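You operate a simulated robot arm through the tools that you are given. There is no shell and no other tool.

You are at the controls of a simulated robot arm. One attempt, no reset.

## Task
Stopper the basin, slide it under the tap and fill it to its line with warm water.
Fine: tap off, warmth lever left on warm.

It is judged by the outcome, as a careful person would: the job done as asked, and still so three seconds after it is handed in. It fails if anything else is knocked over, pushed out of place, dropped, spilled or broken. A push-on lid holds only when it is set on centred and level and pressed home; a screw cap is set on level and turned clockwise until tight.

## Robot
A 7-joint arm with a two-finger parallel gripper, fixed in place. Base frame: the origin is at the foot of the arm, x ahead of it, y to its left, z up; the work surface is at about z = 690. Lengths are in mm, angles in degrees, forces in N, time in s.
With the tool pointing down near the work surface it reaches from about 260 to 680 mm from the base axis. Its first joint turns from -66.0 to 66.0 degrees. Payload 1.57 kg.
The TCP is the grasp point between the finger pads, 30 mm short of the fingertips. In the tool frame z runs along the fingers and y along their closing line. The gripper opens to 110 mm. The fingers are 24 mm wide and 12 mm thick; the gripper's body (48 by 112 mm) begins 78 mm behind the TCP.
Orientation is told as [roll, pitch, yaw] about the base's x, y, z axes, in that order, counted from this pose: with the fingers straight down and closing along the base's y, the tool's x points along the base's -x, its y along +y and its z along -z.

## Interface
- The arm moves only by the tool apply_moves. Its arguments are lists of equal length, an entry for each row: "offset": the shift along the base's x, y, z in units of 25 mm (1.0 is 25 mm), a list of three; "delta_rot": the turn, a rotation vector about the base's x, y, z in units of 4 degrees (1.0 is 4 degrees), a list of three; "jaw": the gripper command, from -1 (fully open) to 1 (shut), values between in proportion. In form: {"offset": [[x, y, z], ...], "delta_rot": [[ax, ay, az], ...], "jaw": [jaw, ...]}. A call has 1 to 20 rows; each row shifts and turns the commanded pose from where the row before left it. A call with a number of a shift or a turn outside -1 to 1 is refused whole. Each row takes 0.2 s and may step no farther than 50 mm and 8.6 degrees from the row before; otherwise, or with a gripper value out of range, the whole call is refused. A pose out of reach is approached as far as the arm can. The call stops where the force on the tool passes 70 N (or 10 N more than at its start, if that is more) or the arm is blocked; 0.2 s more then pass. The fingers move at their own pace (about 108 mm/s each) and stop on an object; they squeeze with about 25 N. The grip force told is the motor's: it shows also when the fingers shut on nothing. Time passes only in rows, and 0.2 s behind the last, so rows that do not move let the fingers close. The reply holds the time, the measured pose of the TCP, the force on the tool along the base axes, the opening and the grip force, in the units named above and with some noise, with the torque about the TCP (base axes, N m) and any sound that the robot's microphone picked up.
- Cameras (640 x 400 px; columns grow to the right, rows downward): "scene" is fixed at [165.4, -394.3, 1396.6]; the picture's right is [0.78, -0.63, 0.00], its down [-0.40, -0.50, -0.77] and it looks along [0.48, 0.60, -0.64] (base axes); focal length 214 px, centre (320, 200). "wrist" rides on the gripper at [70, 16, -141] in the tool frame; the picture's right is [-0.23, 0.97, 0.00], its down [-0.85, -0.20, -0.48] and it looks along [-0.47, -0.11, 0.88] (tool axes); focal length 222 px, centre (320, 200). There is no depth. A picture from a camera that has moved, and an enlarged one, comes with that camera's place and axes in the base frame and with its lens.
- get_image(camera): a new picture of that camera. The clock stands still meanwhile.
- zoom(camera, box): a new picture of the part [left, top, right, bottom] of that camera's present view, enlarged. The clock stands still meanwhile.
- sign_off(): hands the job in; it is judged then, once.

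Nothing tells you positions but the pictures and the camera data. Unless the task says otherwise, let go and move clear before handing in.

The tools are called as a command line: name --argument value ..., lists and objects as JSON in quotes. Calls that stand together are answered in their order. apply_moves: Moves the arm, as the interface text tells. Its arguments: {"type":"object","properties":{"offset":{"type":"array","items":{"type":"array","items":{"type":"number"}}},"delta_rot":{"type":"array","items":{"type":"array","items":{"type":"number"}}},"jaw":{"type":"array","items":{"type":"number"}}},"required":["offset","delta_rot","jaw"]} The other tools are called the same way: get_image (camera) takes a picture; zoom (camera, box) takes an enlarged picture of a part of a camera's view; sign_off () hands the job in.

At the start:

```text
t: 0.0
tool_pos: [406.8, 53.0, 1274.7]
tcp_rot: [-0.1, 0.0, 0.0]
contact_force: [0.1, -0.3, -1.0]
ft_torque: [-0.02, -0.01, 0.04]
finger_gap: 110.0
grasp_force: 0.0
```

scene: 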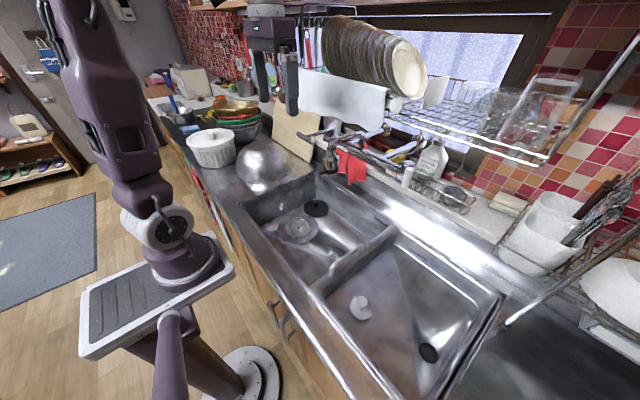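
wrist: 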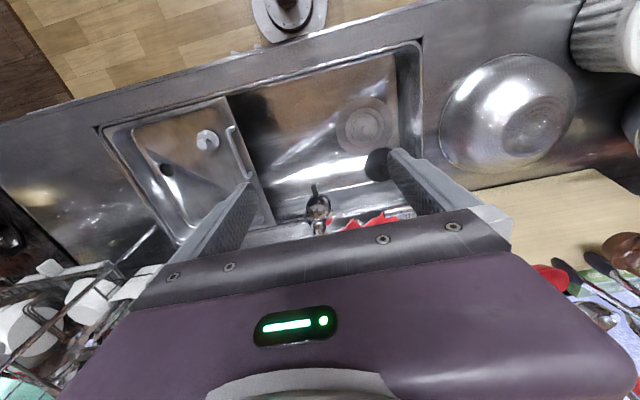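

I see a kitchen sink with two bowls, a tap, and some items; I need to work out which thing is the basin, the stopper, the tap and its warmth lever. I'll take enlarged pictures first.

zoom --camera "scene" --box '[220, 160, 420, 285]'

zoom --camera "scene" --box '[300, 240, 500, 400]'

zoom --camera "scene" --box '[280, 90, 440, 190]'

zoom --camera "wrist" --box '[80, 40, 440, 265]'

```text
3.20 times, centred on (320, 222) of scene
camera zoom: at [165.4, -394.3, 1396.6], right [0.78, -0.63, 0.0], down [-0.4, -0.5, -0.77], along [0.48, 0.6, -0.64], focal length 686 px, centre (320, 128)
```

zoom: 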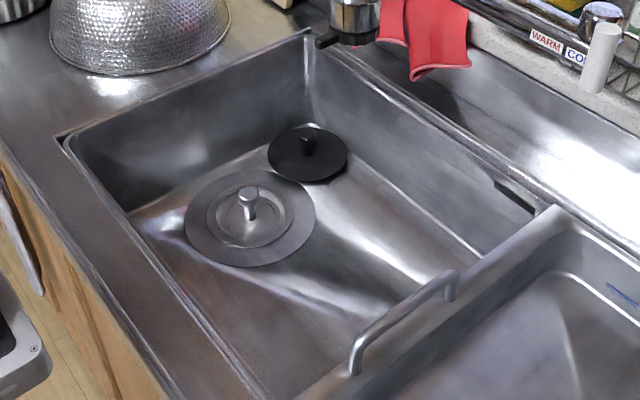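

```text
2.50 times, centred on (400, 320) of scene
camera zoom: at [165.4, -394.3, 1396.6], right [0.78, -0.63, 0.0], down [-0.4, -0.5, -0.77], along [0.48, 0.6, -0.64], focal length 536 px, centre (120, -100)
```

zoom: 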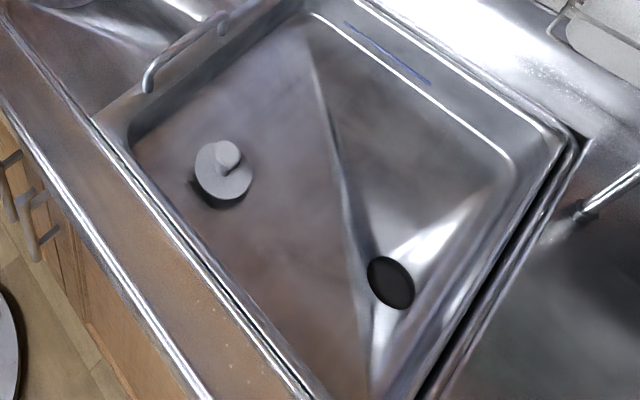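

```text
4.00 times, centred on (360, 140) of scene
camera zoom: at [165.4, -394.3, 1396.6], right [0.78, -0.63, 0.0], down [-0.4, -0.5, -0.77], along [0.48, 0.6, -0.64], focal length 858 px, centre (160, 440)
```

zoom: 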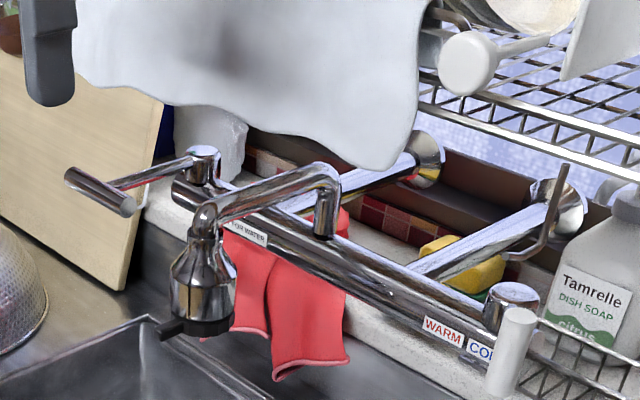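

```text
1.78 times, centred on (260, 152) of wrist
camera zoom: at [335.7, 70.6, 1414.8], right [0.23, 0.97, 0.0], down [0.85, -0.2, 0.48], along [0.47, -0.11, -0.88], focal length 395 px, centre (427, 284)
```

zoom: 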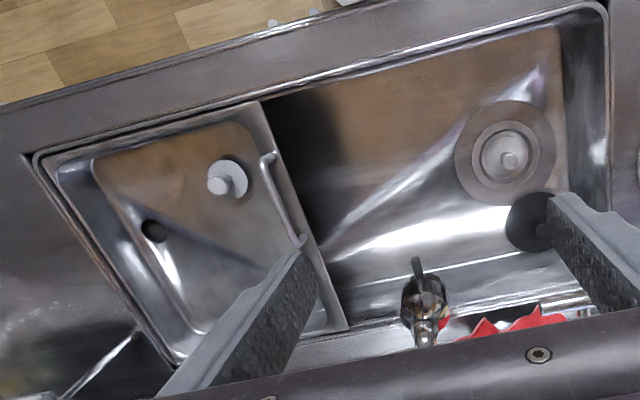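

The sliding basin appears to be the tray with the handle at the right end of the sink, with a grey stopper lying in it, a dark drain hole and a blue fill line. The tap has a lever at the left ("for water") and a white warmth knob by WARM/COLD labels; I'll look closer.

zoom --camera "scene" --box '[290, 120, 370, 170]'

zoom --camera "scene" --box '[370, 140, 450, 200]'

zoom --camera "scene" --box '[330, 270, 390, 340]'

zoom --camera "scene" --box '[390, 220, 510, 300]'

zoom --camera "scene" --box '[400, 320, 460, 400]'

zoom --camera "scene" --box '[270, 195, 340, 250]'

```text
8.00 times, centred on (330, 145) of scene
camera zoom: at [165.4, -394.3, 1396.6], right [0.78, -0.63, 0.0], down [-0.4, -0.5, -0.77], along [0.48, 0.6, -0.64], focal length 1716 px, centre (240, 640)
```

zoom: 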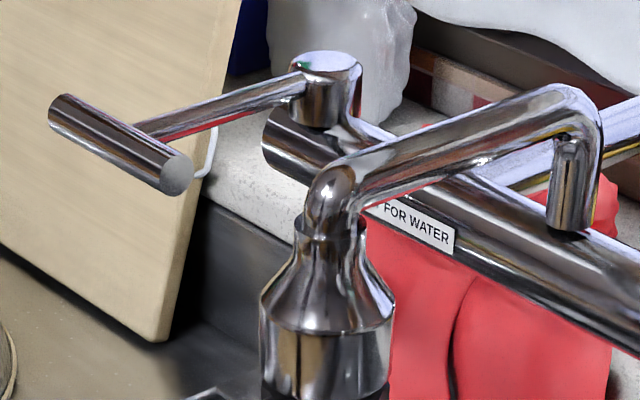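

```text
6.67 times, centred on (410, 170) of scene
camera zoom: at [165.4, -394.3, 1396.6], right [0.78, -0.63, 0.0], down [-0.4, -0.5, -0.77], along [0.48, 0.6, -0.64], focal length 1430 px, centre (-280, 400)
```

zoom: 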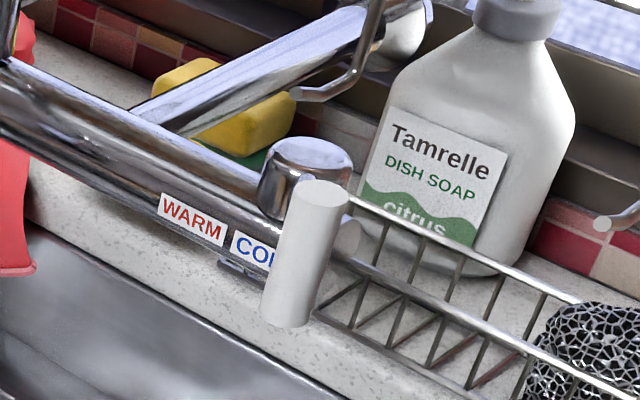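

```text
5.71 times, centred on (360, 305) of scene
camera zoom: at [165.4, -394.3, 1396.6], right [0.78, -0.63, 0.0], down [-0.4, -0.5, -0.77], along [0.48, 0.6, -0.64], focal length 1226 px, centre (91, -400)
```

zoom: 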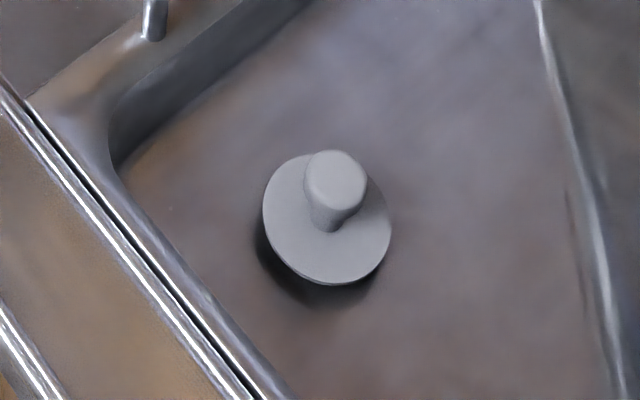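

```text
5.00 times, centred on (450, 260) of scene
camera zoom: at [165.4, -394.3, 1396.6], right [0.78, -0.63, 0.0], down [-0.4, -0.5, -0.77], along [0.48, 0.6, -0.64], focal length 1072 px, centre (-330, -100)
```

zoom: 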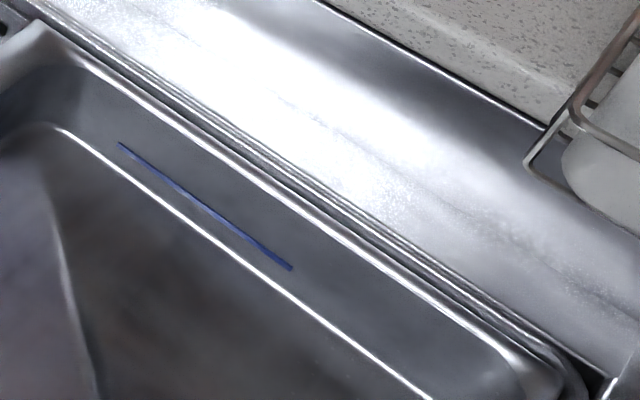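

```text
5.00 times, centred on (430, 360) of scene
camera zoom: at [165.4, -394.3, 1396.6], right [0.78, -0.63, 0.0], down [-0.4, -0.5, -0.77], along [0.48, 0.6, -0.64], focal length 1072 px, centre (-230, -600)
```

zoom: 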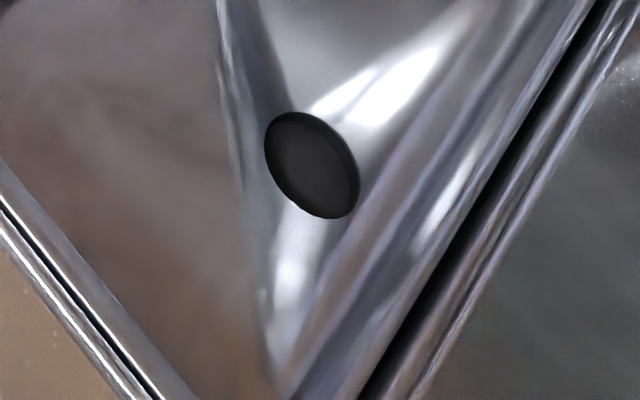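

```text
7.27 times, centred on (305, 222) of scene
camera zoom: at [165.4, -394.3, 1396.6], right [0.78, -0.63, 0.0], down [-0.4, -0.5, -0.77], along [0.48, 0.6, -0.64], focal length 1560 px, centre (429, 36)
```

zoom: 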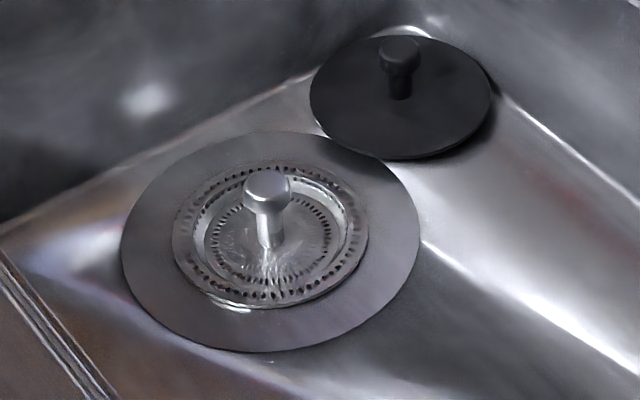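

I take the sink floor to be about z 690, the basin's stopper near (416, -260, 839), the basin's drain hole near (467, -432, 787), and the tap's nozzle near (539, 25, 1040). I'll tilt the wrist camera forward to read the tap's labels before touching anything.

apply_moves --offset '[[-0.4, -0.2, -0.2], [-0.4, -0.2, -0.2], [-0.4, -0.2, -0.2], [-0.4, -0.2, -0.2], [-0.4, -0.2, -0.2], [-0.4, -0.2, -0.2], [-0.4, -0.2, -0.2], [-0.4, -0.2, -0.2], [-0.4, -0.2, -0.2], [-0.4, -0.2, -0.2]]' --delta_rot '[[0, -1, 0], [0, -1, 0], [0, -1, 0], [0, -1, 0], [0, -1, 0], [0, -1, 0], [0, -1, 0], [0, -1, 0], [0, -1, 0], [0, -1, 0]]' --jaw '[-1, -1, -1, -1, -1, -1, -1, -1, -1, -1]'

get_image --camera "wrist"

get_image --camera "scene"

```text
t: 2.2
tool_pos: [304.6, 4.0, 1224.2]
tcp_rot: [-0.1, -40.1, 0.0]
contact_force: [-0.7, 0.8, 0.4]
ft_torque: [0.01, -0.02, 0.02]
finger_gap: 109.7
grasp_force: 0.0
```

```text
taken
camera wrist: at [161.1, 20.8, 1286.6], right [0.17, 0.97, 0.15], down [0.35, -0.2, 0.92], along [0.92, -0.11, -0.37], focal length 222 px, centre (320, 200)
```

wrist: 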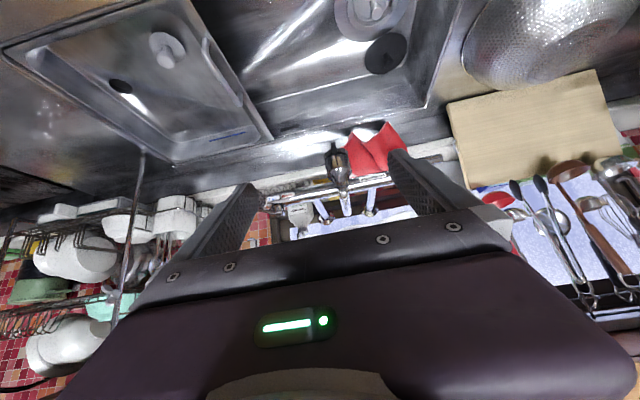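

```text
taken
```

scene: 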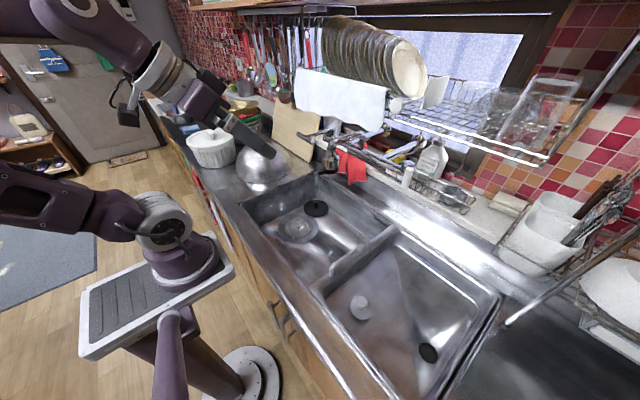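

The wrist view shows the tap between the fingers, upside down. I'll enlarge the tap regions here.

zoom --camera "wrist" --box '[240, 110, 420, 240]'

zoom --camera "wrist" --box '[340, 120, 440, 190]'

zoom --camera "wrist" --box '[0, 0, 280, 175]'

zoom --camera "scene" --box '[280, 110, 360, 160]'

```text
3.08 times, centred on (330, 175) of wrist
camera zoom: at [161.1, 20.8, 1286.6], right [0.17, 0.97, 0.15], down [0.35, -0.2, 0.92], along [0.92, -0.11, -0.37], focal length 684 px, centre (289, 277)
```

zoom: 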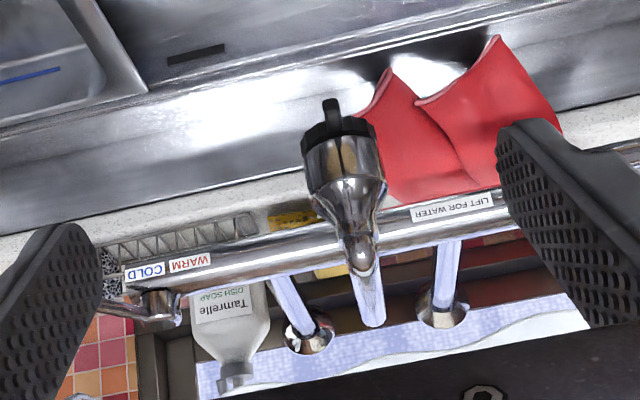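

```text
5.71 times, centred on (390, 155) of wrist
camera zoom: at [161.1, 20.8, 1286.6], right [0.17, 0.97, 0.15], down [0.35, -0.2, 0.92], along [0.92, -0.11, -0.37], focal length 1269 px, centre (-80, 457)
```

zoom: 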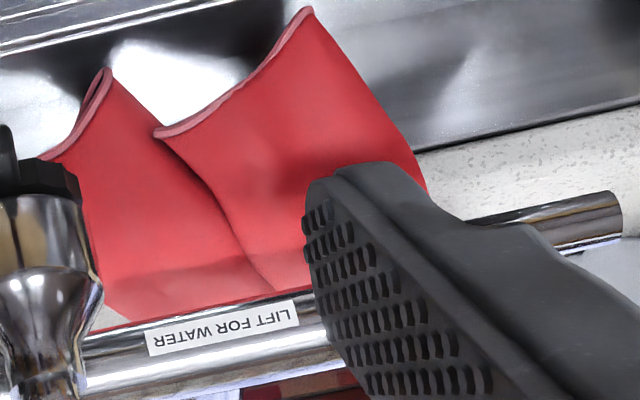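

```text
2.29 times, centred on (140, 88) of wrist
camera zoom: at [161.1, 20.8, 1286.6], right [0.17, 0.97, 0.15], down [0.35, -0.2, 0.92], along [0.92, -0.11, -0.37], focal length 508 px, centre (731, 457)
```

zoom: 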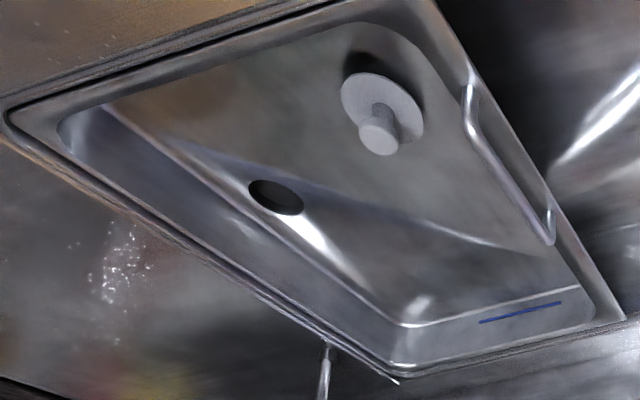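

```text
8.00 times, centred on (320, 135) of scene
camera zoom: at [165.5, -394.3, 1396.6], right [0.78, -0.63, 0.0], down [-0.4, -0.5, -0.77], along [0.48, 0.6, -0.64], focal length 1716 px, centre (320, 720)
```

zoom: 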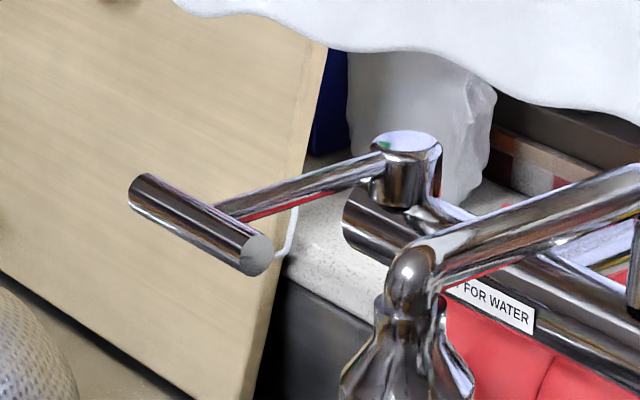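

The label reads "LIFT FOR WATER" on the left lever; the warmth knob sits at COLD on the right end. I'll tilt the camera further up for an unobstructed view of both levers.

apply_moves --offset '[[0.4, 0.4, -0.2], [0.4, 0.4, -0.2], [0.4, 0.4, -0.2], [0.4, 0.4, -0.2], [0.4, 0.4, -0.2], [0, 0, 0]]' --delta_rot '[[0, -1, 0], [0, -1, 0], [0, -1, 0], [0, -1, 0], [0, -1, 0], [0, 0, 0]]' --jaw '[-1, -1, -1, -1, -1, -1]'

get_image --camera "wrist"

```text
t: 3.6
tool_pos: [354.0, 52.8, 1199.3]
tcp_rot: [-0.1, -60.1, 0.1]
contact_force: [-0.9, -0.7, 0.2]
ft_torque: [0.0, 0.03, 0.0]
finger_gap: 109.8
grasp_force: 0.1
```

```text
taken
camera wrist: at [198.3, 70.0, 1209.0], right [0.11, 0.97, 0.2], down [0.01, -0.2, 0.98], along [0.99, -0.11, -0.03], focal length 222 px, centre (320, 200)
```

wrist: 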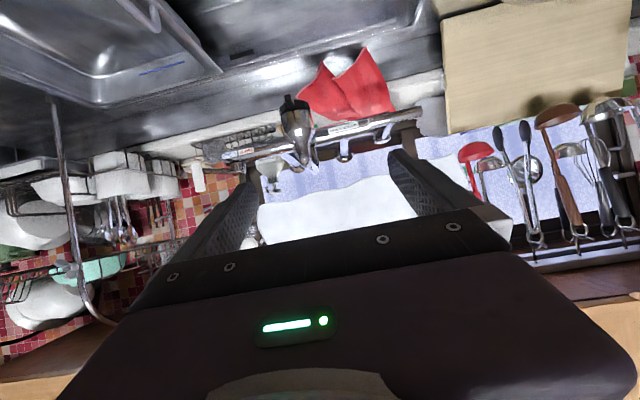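

zoom --camera "wrist" --box '[180, 80, 340, 200]'

zoom --camera "wrist" --box '[300, 70, 460, 170]'

zoom --camera "wrist" --box '[180, 130, 260, 195]'

```text
3.33 times, centred on (260, 140) of wrist
camera zoom: at [198.3, 70.0, 1209.0], right [0.11, 0.97, 0.2], down [0.01, -0.2, 0.98], along [0.99, -0.11, -0.03], focal length 740 px, centre (520, 400)
```

zoom: 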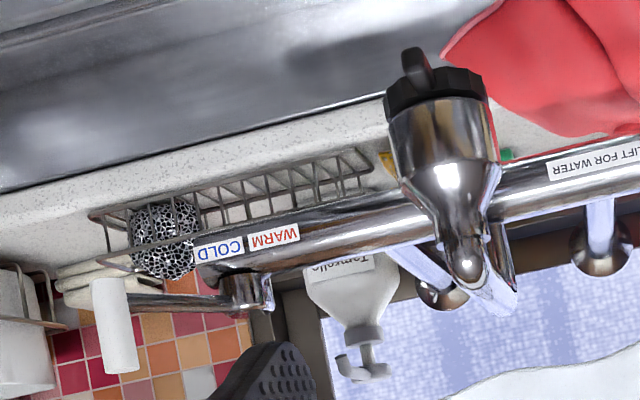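

```text
4.00 times, centred on (380, 120) of wrist
camera zoom: at [198.3, 70.0, 1209.0], right [0.11, 0.97, 0.2], down [0.01, -0.2, 0.98], along [0.99, -0.11, -0.03], focal length 888 px, centre (80, 520)
```

zoom: 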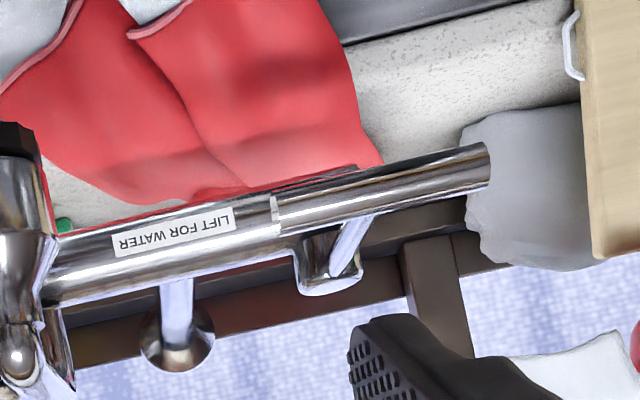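

```text
6.15 times, centred on (220, 162) of wrist
camera zoom: at [198.3, 70.0, 1209.0], right [0.11, 0.97, 0.2], down [0.01, -0.2, 0.98], along [0.99, -0.11, -0.03], focal length 1367 px, centre (935, 431)
```

zoom: 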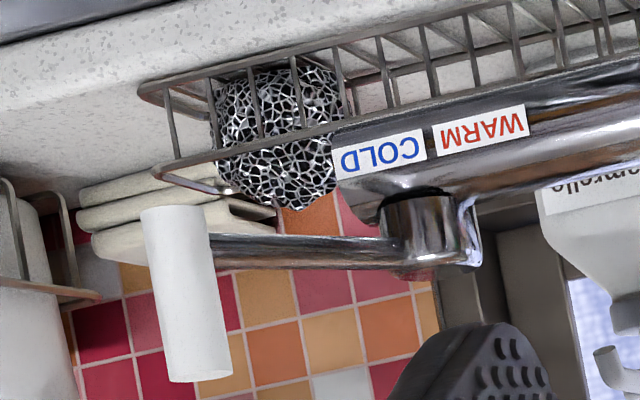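

I now have: lift bar at about x 551, y 129–211, z 1097; warmth knob (white, vertical) at about (592, -193, 1083–1137) pivoting on a cap near (668, -147); basin handle at about y -158, x 389–508, z 880; basin spans roughly x 325–680, y -470 to -145. Next I straighten the tool and go above the stopper.

apply_moves --offset '[[0.165, -0.835, -0.4], [0.165, -0.835, -0.4], [0.165, -0.835, -0.4], [0.165, -0.835, -0.4], [0.165, -0.835, -0.4], [0.165, -0.835, -0.4], [0.165, -0.835, -0.4], [0.165, -0.835, -0.4], [0.165, -0.835, -0.4], [0.165, -0.835, -0.4], [0.165, -0.835, -0.4], [0.165, -0.835, -0.4], [0.165, -0.835, -0.4], [0.165, -0.835, -0.4], [0.165, -0.835, -0.4], [0, 0, 0]]' --delta_rot '[[0, 1, 0], [0, 1, 0], [0, 1, 0], [0, 1, 0], [0, 1, 0], [0, 1, 0], [0, 1, 0], [0, 1, 0], [0, 1, 0], [0, 1, 0], [0, 1, 0], [0, 1, 0], [0, 1, 0], [0, 1, 0], [0, 1, 0], [0, 0, 0]]' --jaw '[-1, -1, -1, -1, -1, -1, -1, -1, -1, -1, -1, -1, -1, -1, -1, -1]'

get_image --camera "wrist"

get_image --camera "scene"

```text
t: 7.0
tool_pos: [416.6, -260.6, 1049.0]
tcp_rot: [0.0, 0.2, 0.1]
contact_force: [-0.1, 0.9, -0.7]
ft_torque: [0.0, -0.01, 0.0]
finger_gap: 109.9
grasp_force: 0.0
```

```text
taken
camera wrist: at [347.3, -243.2, 1189.9], right [0.23, 0.97, 0.0], down [0.86, -0.2, 0.48], along [0.47, -0.11, -0.88], focal length 222 px, centre (320, 200)
```

wrist: 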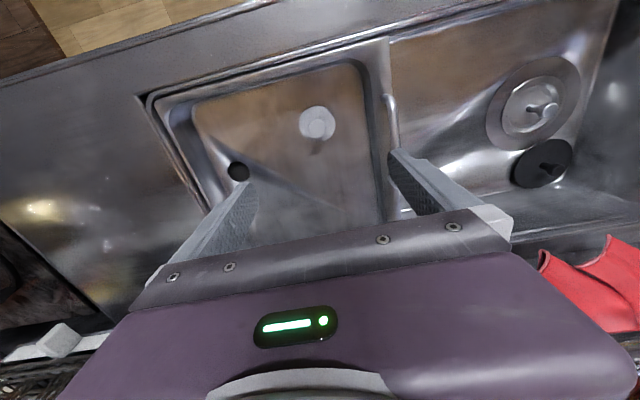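

```text
taken
```

scene: 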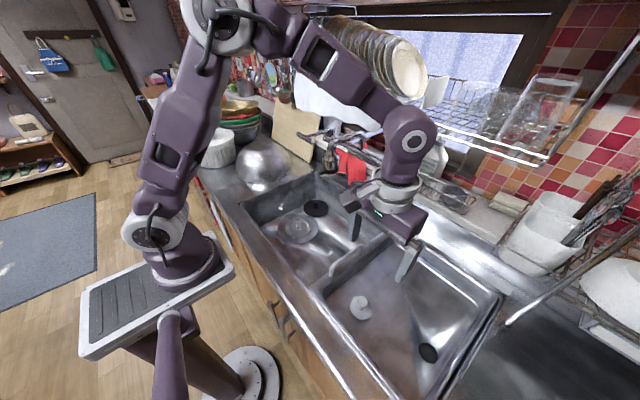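

zoom --camera "wrist" --box '[200, 80, 360, 200]'

zoom --camera "wrist" --box '[130, 30, 430, 230]'

zoom --camera "scene" --box '[330, 270, 400, 340]'

```text
3.33 times, centred on (280, 140) of wrist
camera zoom: at [347.3, -243.2, 1189.9], right [0.23, 0.97, 0.0], down [0.86, -0.2, 0.48], along [0.47, -0.11, -0.88], focal length 740 px, centre (453, 400)
```

zoom: 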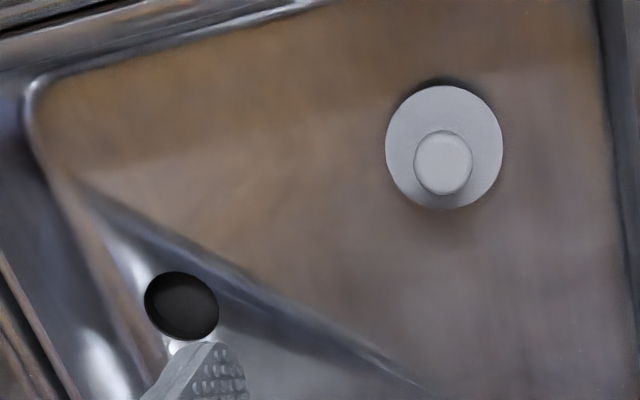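

```text
2.00 times, centred on (280, 130) of wrist
camera zoom: at [347.3, -243.2, 1189.9], right [0.23, 0.97, 0.0], down [0.86, -0.2, 0.48], along [0.47, -0.11, -0.88], focal length 444 px, centre (400, 340)
```

zoom: 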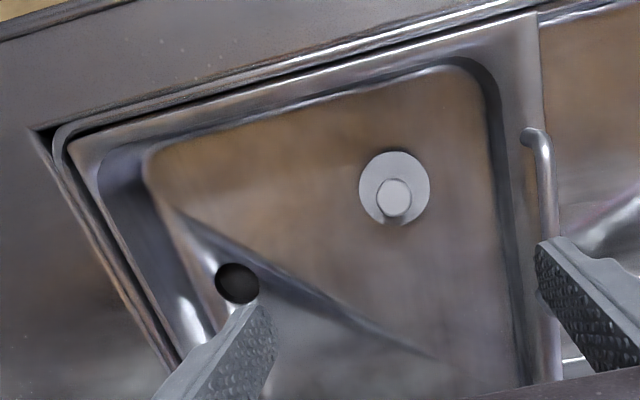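

```text
5.71 times, centred on (365, 305) of scene
camera zoom: at [165.5, -394.3, 1396.6], right [0.78, -0.63, 0.0], down [-0.4, -0.5, -0.77], along [0.48, 0.6, -0.64], focal length 1226 px, centre (63, -400)
```

zoom: 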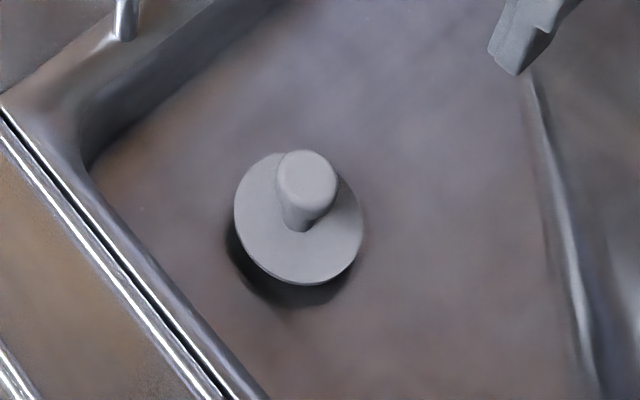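

The stopper's knob top is at about (410, -263, 851), its flange (58 mm) at z about 807, and the drain hole at about (463, -430, 793). I go down over the knob with the fingertips kept above the flange, and grip it.

apply_moves --offset '[[-0.132, -0.056, -0.8], [-0.132, -0.056, -0.8], [0, 0, -0.8], [0, 0, -0.8], [0, 0, -0.8], [0, 0, -0.8], [0, 0, -0.8], [0, 0, -0.8], [0, 0, -0.7], [0, 0, 0]]' --delta_rot '[[0, 0, 0], [0, 0, 0], [0, 0, 0], [0, 0, 0], [0, 0, 0], [0, 0, 0], [0, 0, 0], [0, 0, 0], [0, 0, 0], [0, 0, 0]]' --jaw '[-0.1, -0.1, -0.1, -0.1, -0.1, -0.1, -0.1, -0.1, -0.1, -0.1]'

get_image --camera "wrist"

zoom --camera "scene" --box '[320, 240, 420, 340]'

```text
t: 9.2
tool_pos: [410.6, -262.1, 871.4]
tcp_rot: [0.0, 0.0, 0.0]
contact_force: [-0.2, 0.1, -0.3]
ft_torque: [0.0, 0.01, -0.02]
finger_gap: 60.6
grasp_force: 0.1
```

```text
taken
camera wrist: at [340.5, -245.5, 1012.0], right [0.23, 0.97, 0.0], down [0.85, -0.2, 0.48], along [0.47, -0.11, -0.88], focal length 222 px, centre (320, 200)
```

wrist: 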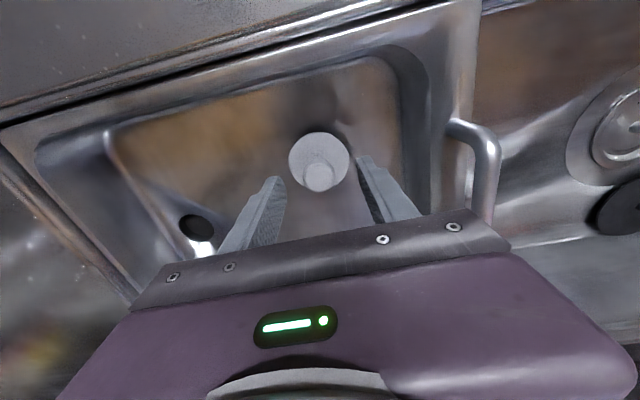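

```text
4.00 times, centred on (370, 290) of scene
camera zoom: at [165.4, -394.3, 1396.6], right [0.78, -0.63, 0.0], down [-0.4, -0.5, -0.77], along [0.48, 0.6, -0.64], focal length 858 px, centre (120, -160)
```

zoom: 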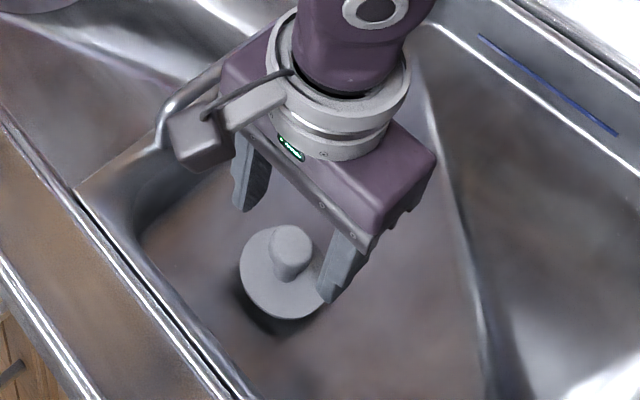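

The knob is centred between the fingers. I lower the last 25 mm and close on it.

apply_moves --offset '[[-0.04, 0, -0.5], [0, 0, -0.5], [0, 0, 0], [0, 0, 0], [0, 0, 0], [0, 0, 0]]' --delta_rot '[[0, 0, 0], [0, 0, 0], [0, 0, 0], [0, 0, 0], [0, 0, 0], [0, 0, 0]]' --jaw '[-0.1, -0.1, 0.4, 1, 1, 1]'

get_image --camera "wrist"

zoom --camera "scene" --box '[320, 240, 420, 340]'

```text
t: 10.6
tool_pos: [408.3, -263.2, 846.9]
tcp_rot: [0.1, 0.0, 0.0]
contact_force: [0.0, -1.4, 1.0]
ft_torque: [-0.07, -0.02, -0.04]
finger_gap: 26.4
grasp_force: 25.3
```

```text
taken
camera wrist: at [339.2, -245.3, 987.3], right [0.23, 0.97, 0.0], down [0.85, -0.2, 0.48], along [0.47, -0.11, -0.88], focal length 222 px, centre (320, 200)
```

wrist: 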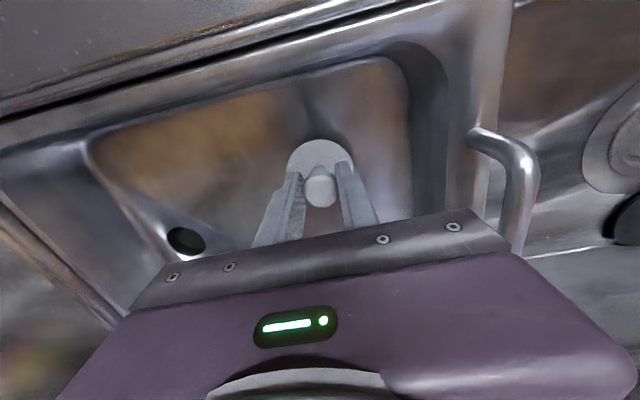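

```text
4.00 times, centred on (370, 290) of scene
camera zoom: at [165.4, -394.3, 1396.6], right [0.78, -0.63, 0.0], down [-0.4, -0.5, -0.77], along [0.48, 0.6, -0.64], focal length 858 px, centre (120, -160)
```

zoom: 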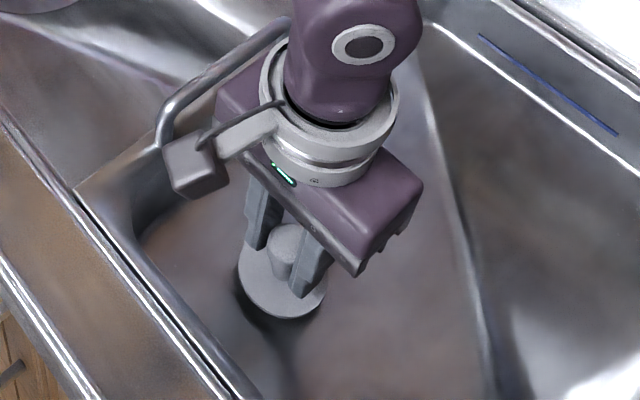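

The stopper is held (26 mm knob). I lift it clear and carry it above the drain hole.

apply_moves --offset '[[0, 0, 0.4], [0, 0, 0.8], [0, 0, 0.8], [0, 0, 0.8], [0.24, -0.74, 0], [0.24, -0.74, 0], [0.24, -0.74, 0], [0.24, -0.74, 0], [0.24, -0.74, 0], [0.24, -0.74, 0], [0.24, -0.74, 0], [0.24, -0.74, 0], [0.24, -0.74, 0], [0, 0, 0]]' --delta_rot '[[0, 0, 0], [0, 0, 0], [0, 0, 0], [0, 0, 0], [0, 0, 0], [0, 0, 0], [0, 0, 0], [0, 0, 0], [0, 0, 0], [0, 0, 0], [0, 0, 0], [0, 0, 0], [0, 0, 0], [0, 0, 0]]' --jaw '[1, 1, 1, 1, 1, 1, 1, 1, 1, 1, 1, 1, 1, 1]'

get_image --camera "wrist"

zoom --camera "scene" --box '[360, 260, 500, 400]'

```text
t: 13.6
tool_pos: [462.8, -431.7, 917.7]
tcp_rot: [0.1, 0.0, 0.0]
contact_force: [0.8, -0.1, -0.7]
ft_torque: [0.01, 0.02, -0.02]
finger_gap: 26.6
grasp_force: 24.6
```

```text
taken
camera wrist: at [393.8, -413.2, 1057.4], right [0.23, 0.97, 0.0], down [0.86, -0.2, 0.48], along [0.47, -0.11, -0.88], focal length 222 px, centre (320, 200)
```

wrist: 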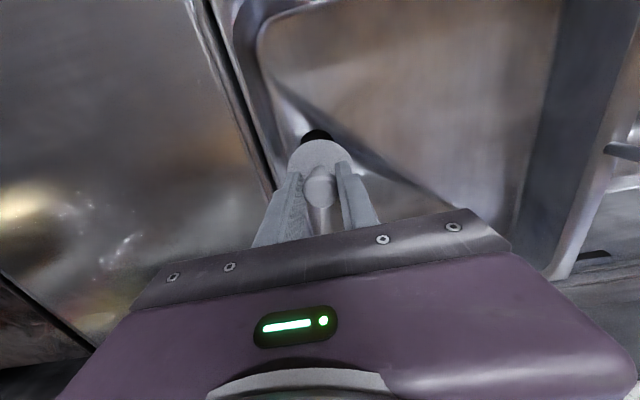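

```text
2.86 times, centred on (430, 330) of scene
camera zoom: at [165.4, -394.3, 1396.6], right [0.78, -0.63, 0.0], down [-0.4, -0.5, -0.77], along [0.48, 0.6, -0.64], focal length 613 px, centre (6, -171)
```

zoom: 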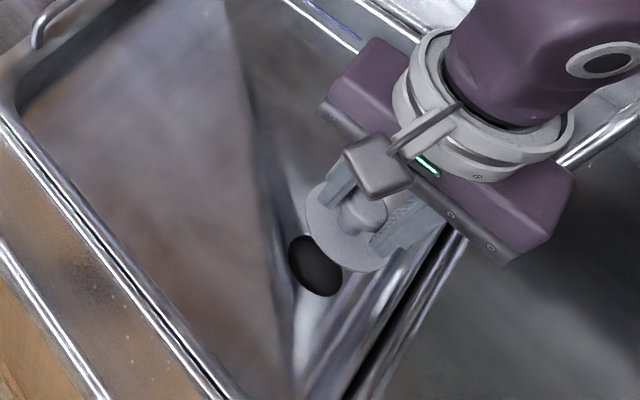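

The stopper hangs above the hole. I check alignment with an enlarged wrist view.

zoom --camera "wrist" --box '[260, 100, 380, 200]'

zoom --camera "scene" --box '[405, 300, 475, 360]'

```text
4.00 times, centred on (320, 150) of wrist
camera zoom: at [393.8, -413.2, 1057.4], right [0.23, 0.97, 0.0], down [0.86, -0.2, 0.48], along [0.47, -0.11, -0.88], focal length 888 px, centre (320, 400)
```

zoom: 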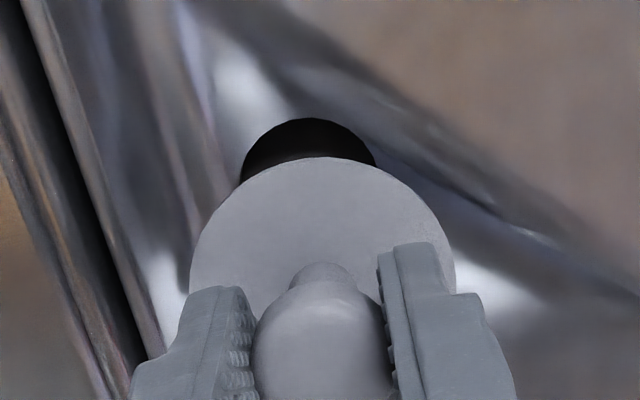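

```text
6.67 times, centred on (440, 330) of scene
camera zoom: at [165.4, -394.3, 1396.6], right [0.78, -0.63, 0.0], down [-0.4, -0.5, -0.77], along [0.48, 0.6, -0.64], focal length 1430 px, centre (-480, -667)
```

zoom: 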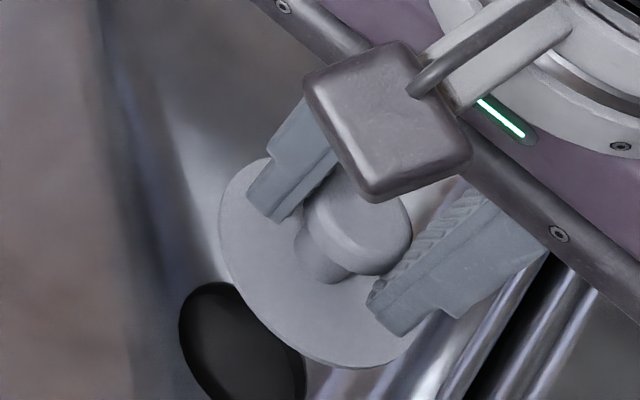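

The hole looks about 3 mm further to -y than the held stopper. I shift by that, lower partway and look again.

apply_moves --offset '[[0, -0.12, -0.6], [0, 0, -0.6], [0, 0, -0.6], [0, 0, 0]]' --delta_rot '[[0, 0, 0], [0, 0, 0], [0, 0, 0], [0, 0, 0]]' --jaw '[1, 1, 1, 1]'

zoom --camera "wrist" --box '[260, 100, 380, 200]'

zoom --camera "scene" --box '[405, 310, 475, 370]'

```text
t: 14.6
tool_pos: [462.9, -432.0, 872.3]
tcp_rot: [0.0, 0.0, 0.1]
contact_force: [0.0, 0.7, -0.4]
ft_torque: [-0.02, -0.01, 0.03]
finger_gap: 26.2
grasp_force: 25.2
```

```text
4.00 times, centred on (320, 150) of wrist
camera zoom: at [393.6, -415.5, 1012.4], right [0.23, 0.97, 0.0], down [0.85, -0.2, 0.48], along [0.47, -0.11, -0.88], focal length 888 px, centre (320, 400)
```

zoom: 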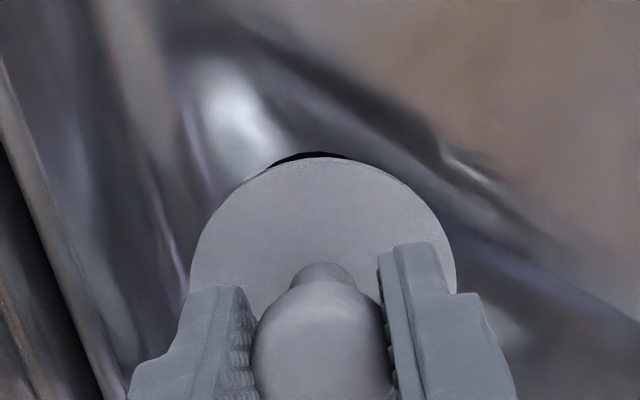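

```text
6.67 times, centred on (440, 340) of scene
camera zoom: at [165.5, -394.3, 1396.6], right [0.78, -0.63, 0.0], down [-0.4, -0.5, -0.77], along [0.48, 0.6, -0.64], focal length 1430 px, centre (-480, -733)
```

zoom: 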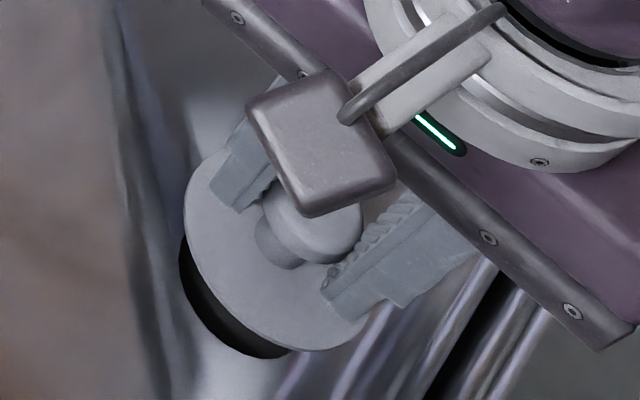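

Remaining offset looks like about +1 mm in x and -2 mm in y. I correct that and lower slowly, watching for contact.

apply_moves --offset '[[0.04, -0.08, -0.2], [0, 0, -0.2], [0, 0, -0.2], [0, 0, -0.2], [0, 0, 0]]' --delta_rot '[[0, 0, 0], [0, 0, 0], [0, 0, 0], [0, 0, 0], [0, 0, 0]]' --jaw '[1, 1, 1, 1, 1]'

zoom --camera "wrist" --box '[260, 100, 380, 200]'

zoom --camera "scene" --box '[400, 315, 470, 375]'

```text
t: 15.8
tool_pos: [463.7, -433.6, 851.4]
tcp_rot: [0.0, 0.0, 0.1]
contact_force: [0.3, 0.4, -0.4]
ft_torque: [-0.01, 0.02, 0.02]
finger_gap: 26.2
grasp_force: 25.3
```

```text
4.00 times, centred on (320, 150) of wrist
camera zoom: at [394.7, -417.1, 992.3], right [0.23, 0.97, 0.0], down [0.86, -0.2, 0.48], along [0.47, -0.11, -0.88], focal length 888 px, centre (320, 400)
```

zoom: 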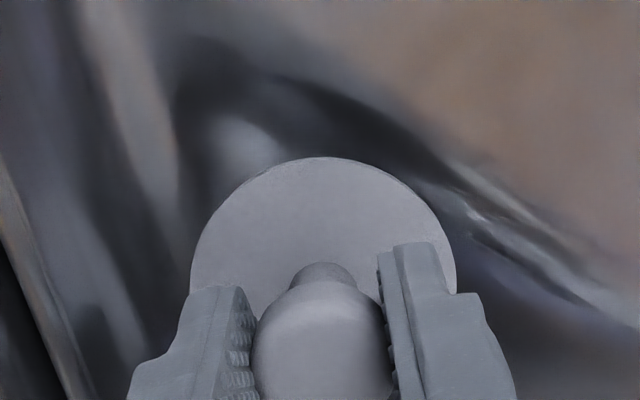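

```text
6.67 times, centred on (435, 345) of scene
camera zoom: at [165.5, -394.3, 1396.6], right [0.78, -0.63, 0.0], down [-0.4, -0.5, -0.77], along [0.48, 0.6, -0.64], focal length 1430 px, centre (-447, -767)
```

zoom: 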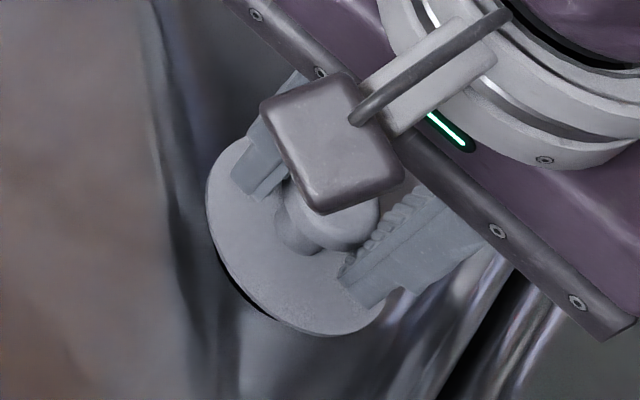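

No contact yet and the flange now covers the hole concentrically. I keep lowering gently.

apply_moves --offset '[[0, 0, -0.12], [0, 0, -0.12], [0, 0, 0]]' --delta_rot '[[0, 0, 0], [0, 0, 0], [0, 0, 0]]' --jaw '[1, 1, 1]'

apply_moves --offset '[[0, 0, -0.12], [0, 0, -0.12], [0, 0, 0]]' --delta_rot '[[0, 0, 0], [0, 0, 0], [0, 0, 0]]' --jaw '[1, 1, 1]'

```text
t: 16.6
tool_pos: [463.4, -433.7, 845.3]
tcp_rot: [0.0, 0.0, 0.1]
contact_force: [-0.2, 0.6, -1.0]
ft_torque: [0.0, 0.02, -0.01]
finger_gap: 26.3
grasp_force: 25.4
```

```text
t: 17.4
tool_pos: [463.2, -434.9, 839.6]
tcp_rot: [0.0, -0.1, 0.1]
contact_force: [0.1, 0.1, -0.4]
ft_torque: [0.02, 0.0, -0.01]
finger_gap: 26.1
grasp_force: 24.9
```

apply_moves --offset '[[0, 0, -0.12], [0, 0, 0]]' --delta_rot '[[0, 0, 0], [0, 0, 0]]' --jaw '[1, 1]'

zoom --camera "wrist" --box '[260, 100, 380, 200]'

zoom --camera "scene" --box '[400, 315, 470, 375]'

```text
t: 18.0
tool_pos: [463.5, -433.7, 836.7]
tcp_rot: [-0.1, 0.0, 0.0]
contact_force: [-4.4, 5.6, 15.0]
ft_torque: [0.13, 0.1, 0.1]
finger_gap: 26.4
grasp_force: 24.8
```

```text
4.00 times, centred on (320, 150) of wrist
camera zoom: at [394.3, -417.1, 978.2], right [0.23, 0.97, 0.0], down [0.85, -0.2, 0.48], along [0.47, -0.11, -0.88], focal length 888 px, centre (320, 400)
```

zoom: 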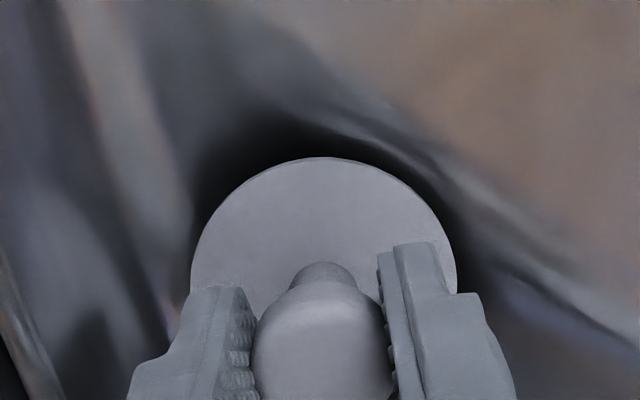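

```text
6.67 times, centred on (435, 345) of scene
camera zoom: at [165.2, -393.9, 1396.8], right [0.78, -0.63, 0.0], down [-0.4, -0.5, -0.77], along [0.48, 0.6, -0.64], focal length 1430 px, centre (-447, -767)
```

zoom: 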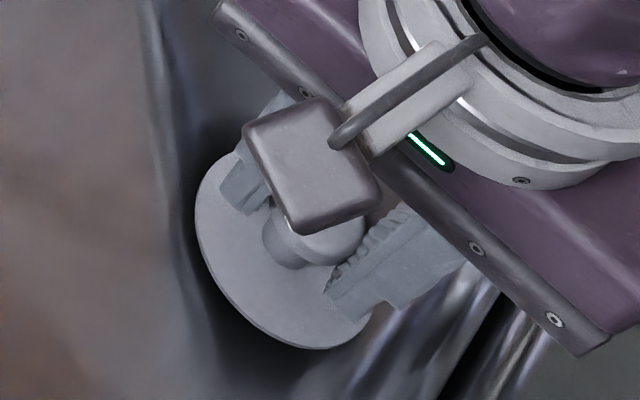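

First contact at TCP z 837 with a side push toward -x/+y, so the plug is touching the hole's edge. I ease toward -x/+y and press lightly.

apply_moves --offset '[[-0.04, 0.05, 0], [0, 0, 0]]' --delta_rot '[[0, 0, 0], [0, 0, 0]]' --jaw '[1, 1]'

apply_moves --offset '[[0, 0, -0.06], [0, 0, 0]]' --delta_rot '[[0, 0, 0], [0, 0, 0]]' --jaw '[1, 1]'

```text
t: 18.6
tool_pos: [462.8, -433.5, 836.3]
tcp_rot: [-0.1, -0.2, 0.0]
contact_force: [5.2, -1.9, 16.0]
ft_torque: [-0.07, -0.16, 0.07]
finger_gap: 26.2
grasp_force: 24.8
```

```text
t: 19.2
tool_pos: [464.6, -433.6, 835.9]
tcp_rot: [-0.2, -0.2, 0.0]
contact_force: [6.6, -0.9, 32.1]
ft_torque: [-0.04, -0.24, 0.1]
finger_gap: 26.3
grasp_force: 24.6
```

The resistance is now firm at z 836. I look closely to tell whether the flange is seated on the floor or the plug is riding on the rim.

zoom --camera "scene" --box '[412, 325, 452, 360]'

zoom --camera "wrist" --box '[280, 125, 350, 170]'

```text
11.43 times, centred on (432, 342) of scene
camera zoom: at [165.1, -393.8, 1396.8], right [0.78, -0.63, 0.0], down [-0.4, -0.5, -0.77], along [0.48, 0.6, -0.64], focal length 2451 px, centre (-960, -1429)
```

zoom: 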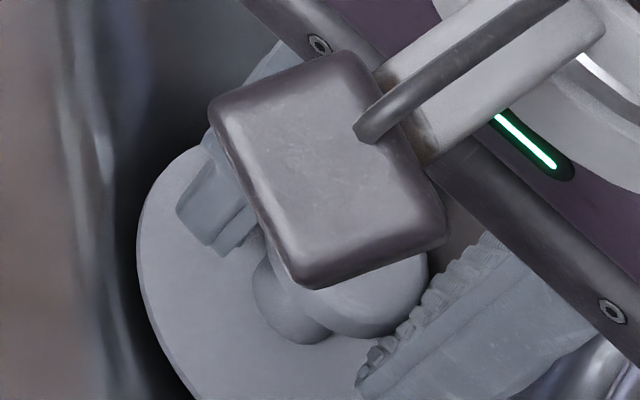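

```text
8.89 times, centred on (315, 148) of wrist
camera zoom: at [393.7, -416.0, 976.8], right [0.23, 0.97, 0.0], down [0.85, -0.2, 0.48], along [0.47, -0.11, -0.88], focal length 1974 px, centre (364, 667)
```

zoom: 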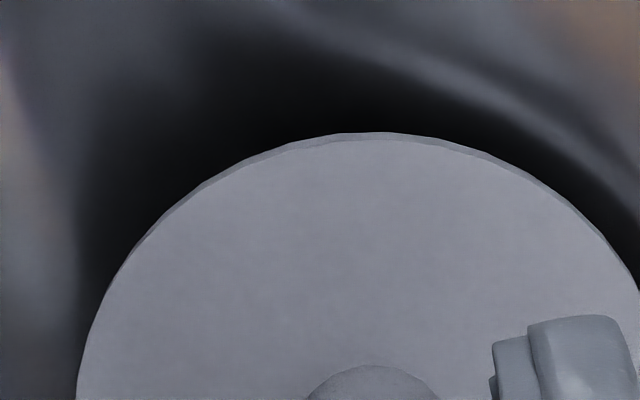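

I unload the vertical force and probe sideways by a couple of millimetres: a plug in the hole should resist, one on top should slide.

apply_moves --offset '[[0, 0, 0.08], [0, 0, 0]]' --delta_rot '[[0, 0, 0], [0, 0, 0]]' --jaw '[1, 1]'

apply_moves --offset '[[0.04, 0.1, 0], [0, 0, 0]]' --delta_rot '[[0, 0, 0], [0, 0, 0]]' --jaw '[1, 1]'

```text
t: 19.8
tool_pos: [463.1, -432.6, 836.2]
tcp_rot: [0.1, 0.1, 0.0]
contact_force: [12.3, -1.1, 13.2]
ft_torque: [-0.06, -0.35, 0.09]
finger_gap: 26.6
grasp_force: 24.2
```

```text
t: 20.4
tool_pos: [463.4, -430.3, 835.8]
tcp_rot: [0.1, 0.1, -0.1]
contact_force: [8.7, 1.2, 2.4]
ft_torque: [-0.01, -0.22, 0.1]
finger_gap: 26.1
grasp_force: 24.8
```

There's a firm side force in +x with little vertical load, which suggests the plug is inside the hole and pressed on its -x side. I ease +x and check whether it drops further.

apply_moves --offset '[[0.06, 0, 0], [0, 0, 0]]' --delta_rot '[[0, 0, 0], [0, 0, 0]]' --jaw '[1, 1]'

apply_moves --offset '[[0, 0, -0.08], [0, 0, 0]]' --delta_rot '[[0, 0, 0], [0, 0, 0]]' --jaw '[1, 1]'

```text
t: 21.0
tool_pos: [463.8, -430.4, 835.9]
tcp_rot: [0.1, 0.2, -0.1]
contact_force: [-3.4, 2.4, -0.9]
ft_torque: [0.0, 0.15, 0.12]
finger_gap: 26.2
grasp_force: 25.1
```

```text
t: 21.6
tool_pos: [464.1, -431.8, 836.0]
tcp_rot: [0.0, 0.1, -0.1]
contact_force: [-14.9, 0.7, 18.7]
ft_torque: [0.05, 0.31, 0.17]
finger_gap: 26.3
grasp_force: 24.8
```

The side force flips within about a millimetre, so the plug seems captured in x. I unload, let go, rise and look at how it sits.

apply_moves --offset '[[-0.03, 0, 0.08], [0, 0, 0], [0, 0, 0], [0, 0, 0], [0, 0, 0.4], [0, 0, 0.8], [0, 0, 0.8], [0, 0, 0.8], [-0.6, 0.8, 0.8], [-0.6, 0.8, 0.8], [-0.6, 0.8, 0.8], [0, 0, 0]]' --delta_rot '[[0, 0, 0], [0, 0, 0], [0, 0, 0], [0, 0, 0], [0, 0, 0], [0, 0, 0], [0, 0, 0], [0, 0, 0], [0, 0, 0], [0, 0, 0], [0, 0, 0], [0, 0, 0]]' --jaw '[1, 0.2, 0, 0, 0, 0, 0, 0, 0, 0, 0, 0]'

get_image --camera "wrist"

zoom --camera "scene" --box '[400, 315, 470, 375]'

```text
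t: 24.2
tool_pos: [418.3, -370.7, 968.0]
tcp_rot: [0.0, 0.1, 0.0]
contact_force: [0.0, 0.2, 0.1]
ft_torque: [0.0, -0.02, 0.0]
finger_gap: 54.8
grasp_force: 0.1
```

```text
taken
camera wrist: at [349.4, -353.1, 1108.3], right [0.23, 0.97, 0.0], down [0.85, -0.2, 0.48], along [0.47, -0.11, -0.88], focal length 222 px, centre (320, 200)
```

wrist: 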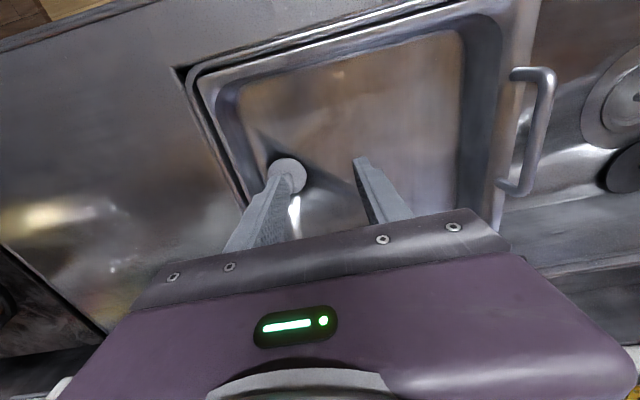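

```text
6.67 times, centred on (435, 345) of scene
camera zoom: at [165.4, -394.2, 1396.6], right [0.78, -0.63, 0.0], down [-0.4, -0.5, -0.77], along [0.48, 0.6, -0.64], focal length 1430 px, centre (-447, -767)
```

zoom: 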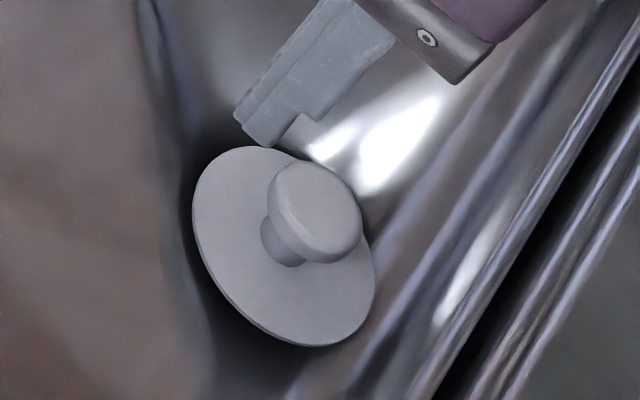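

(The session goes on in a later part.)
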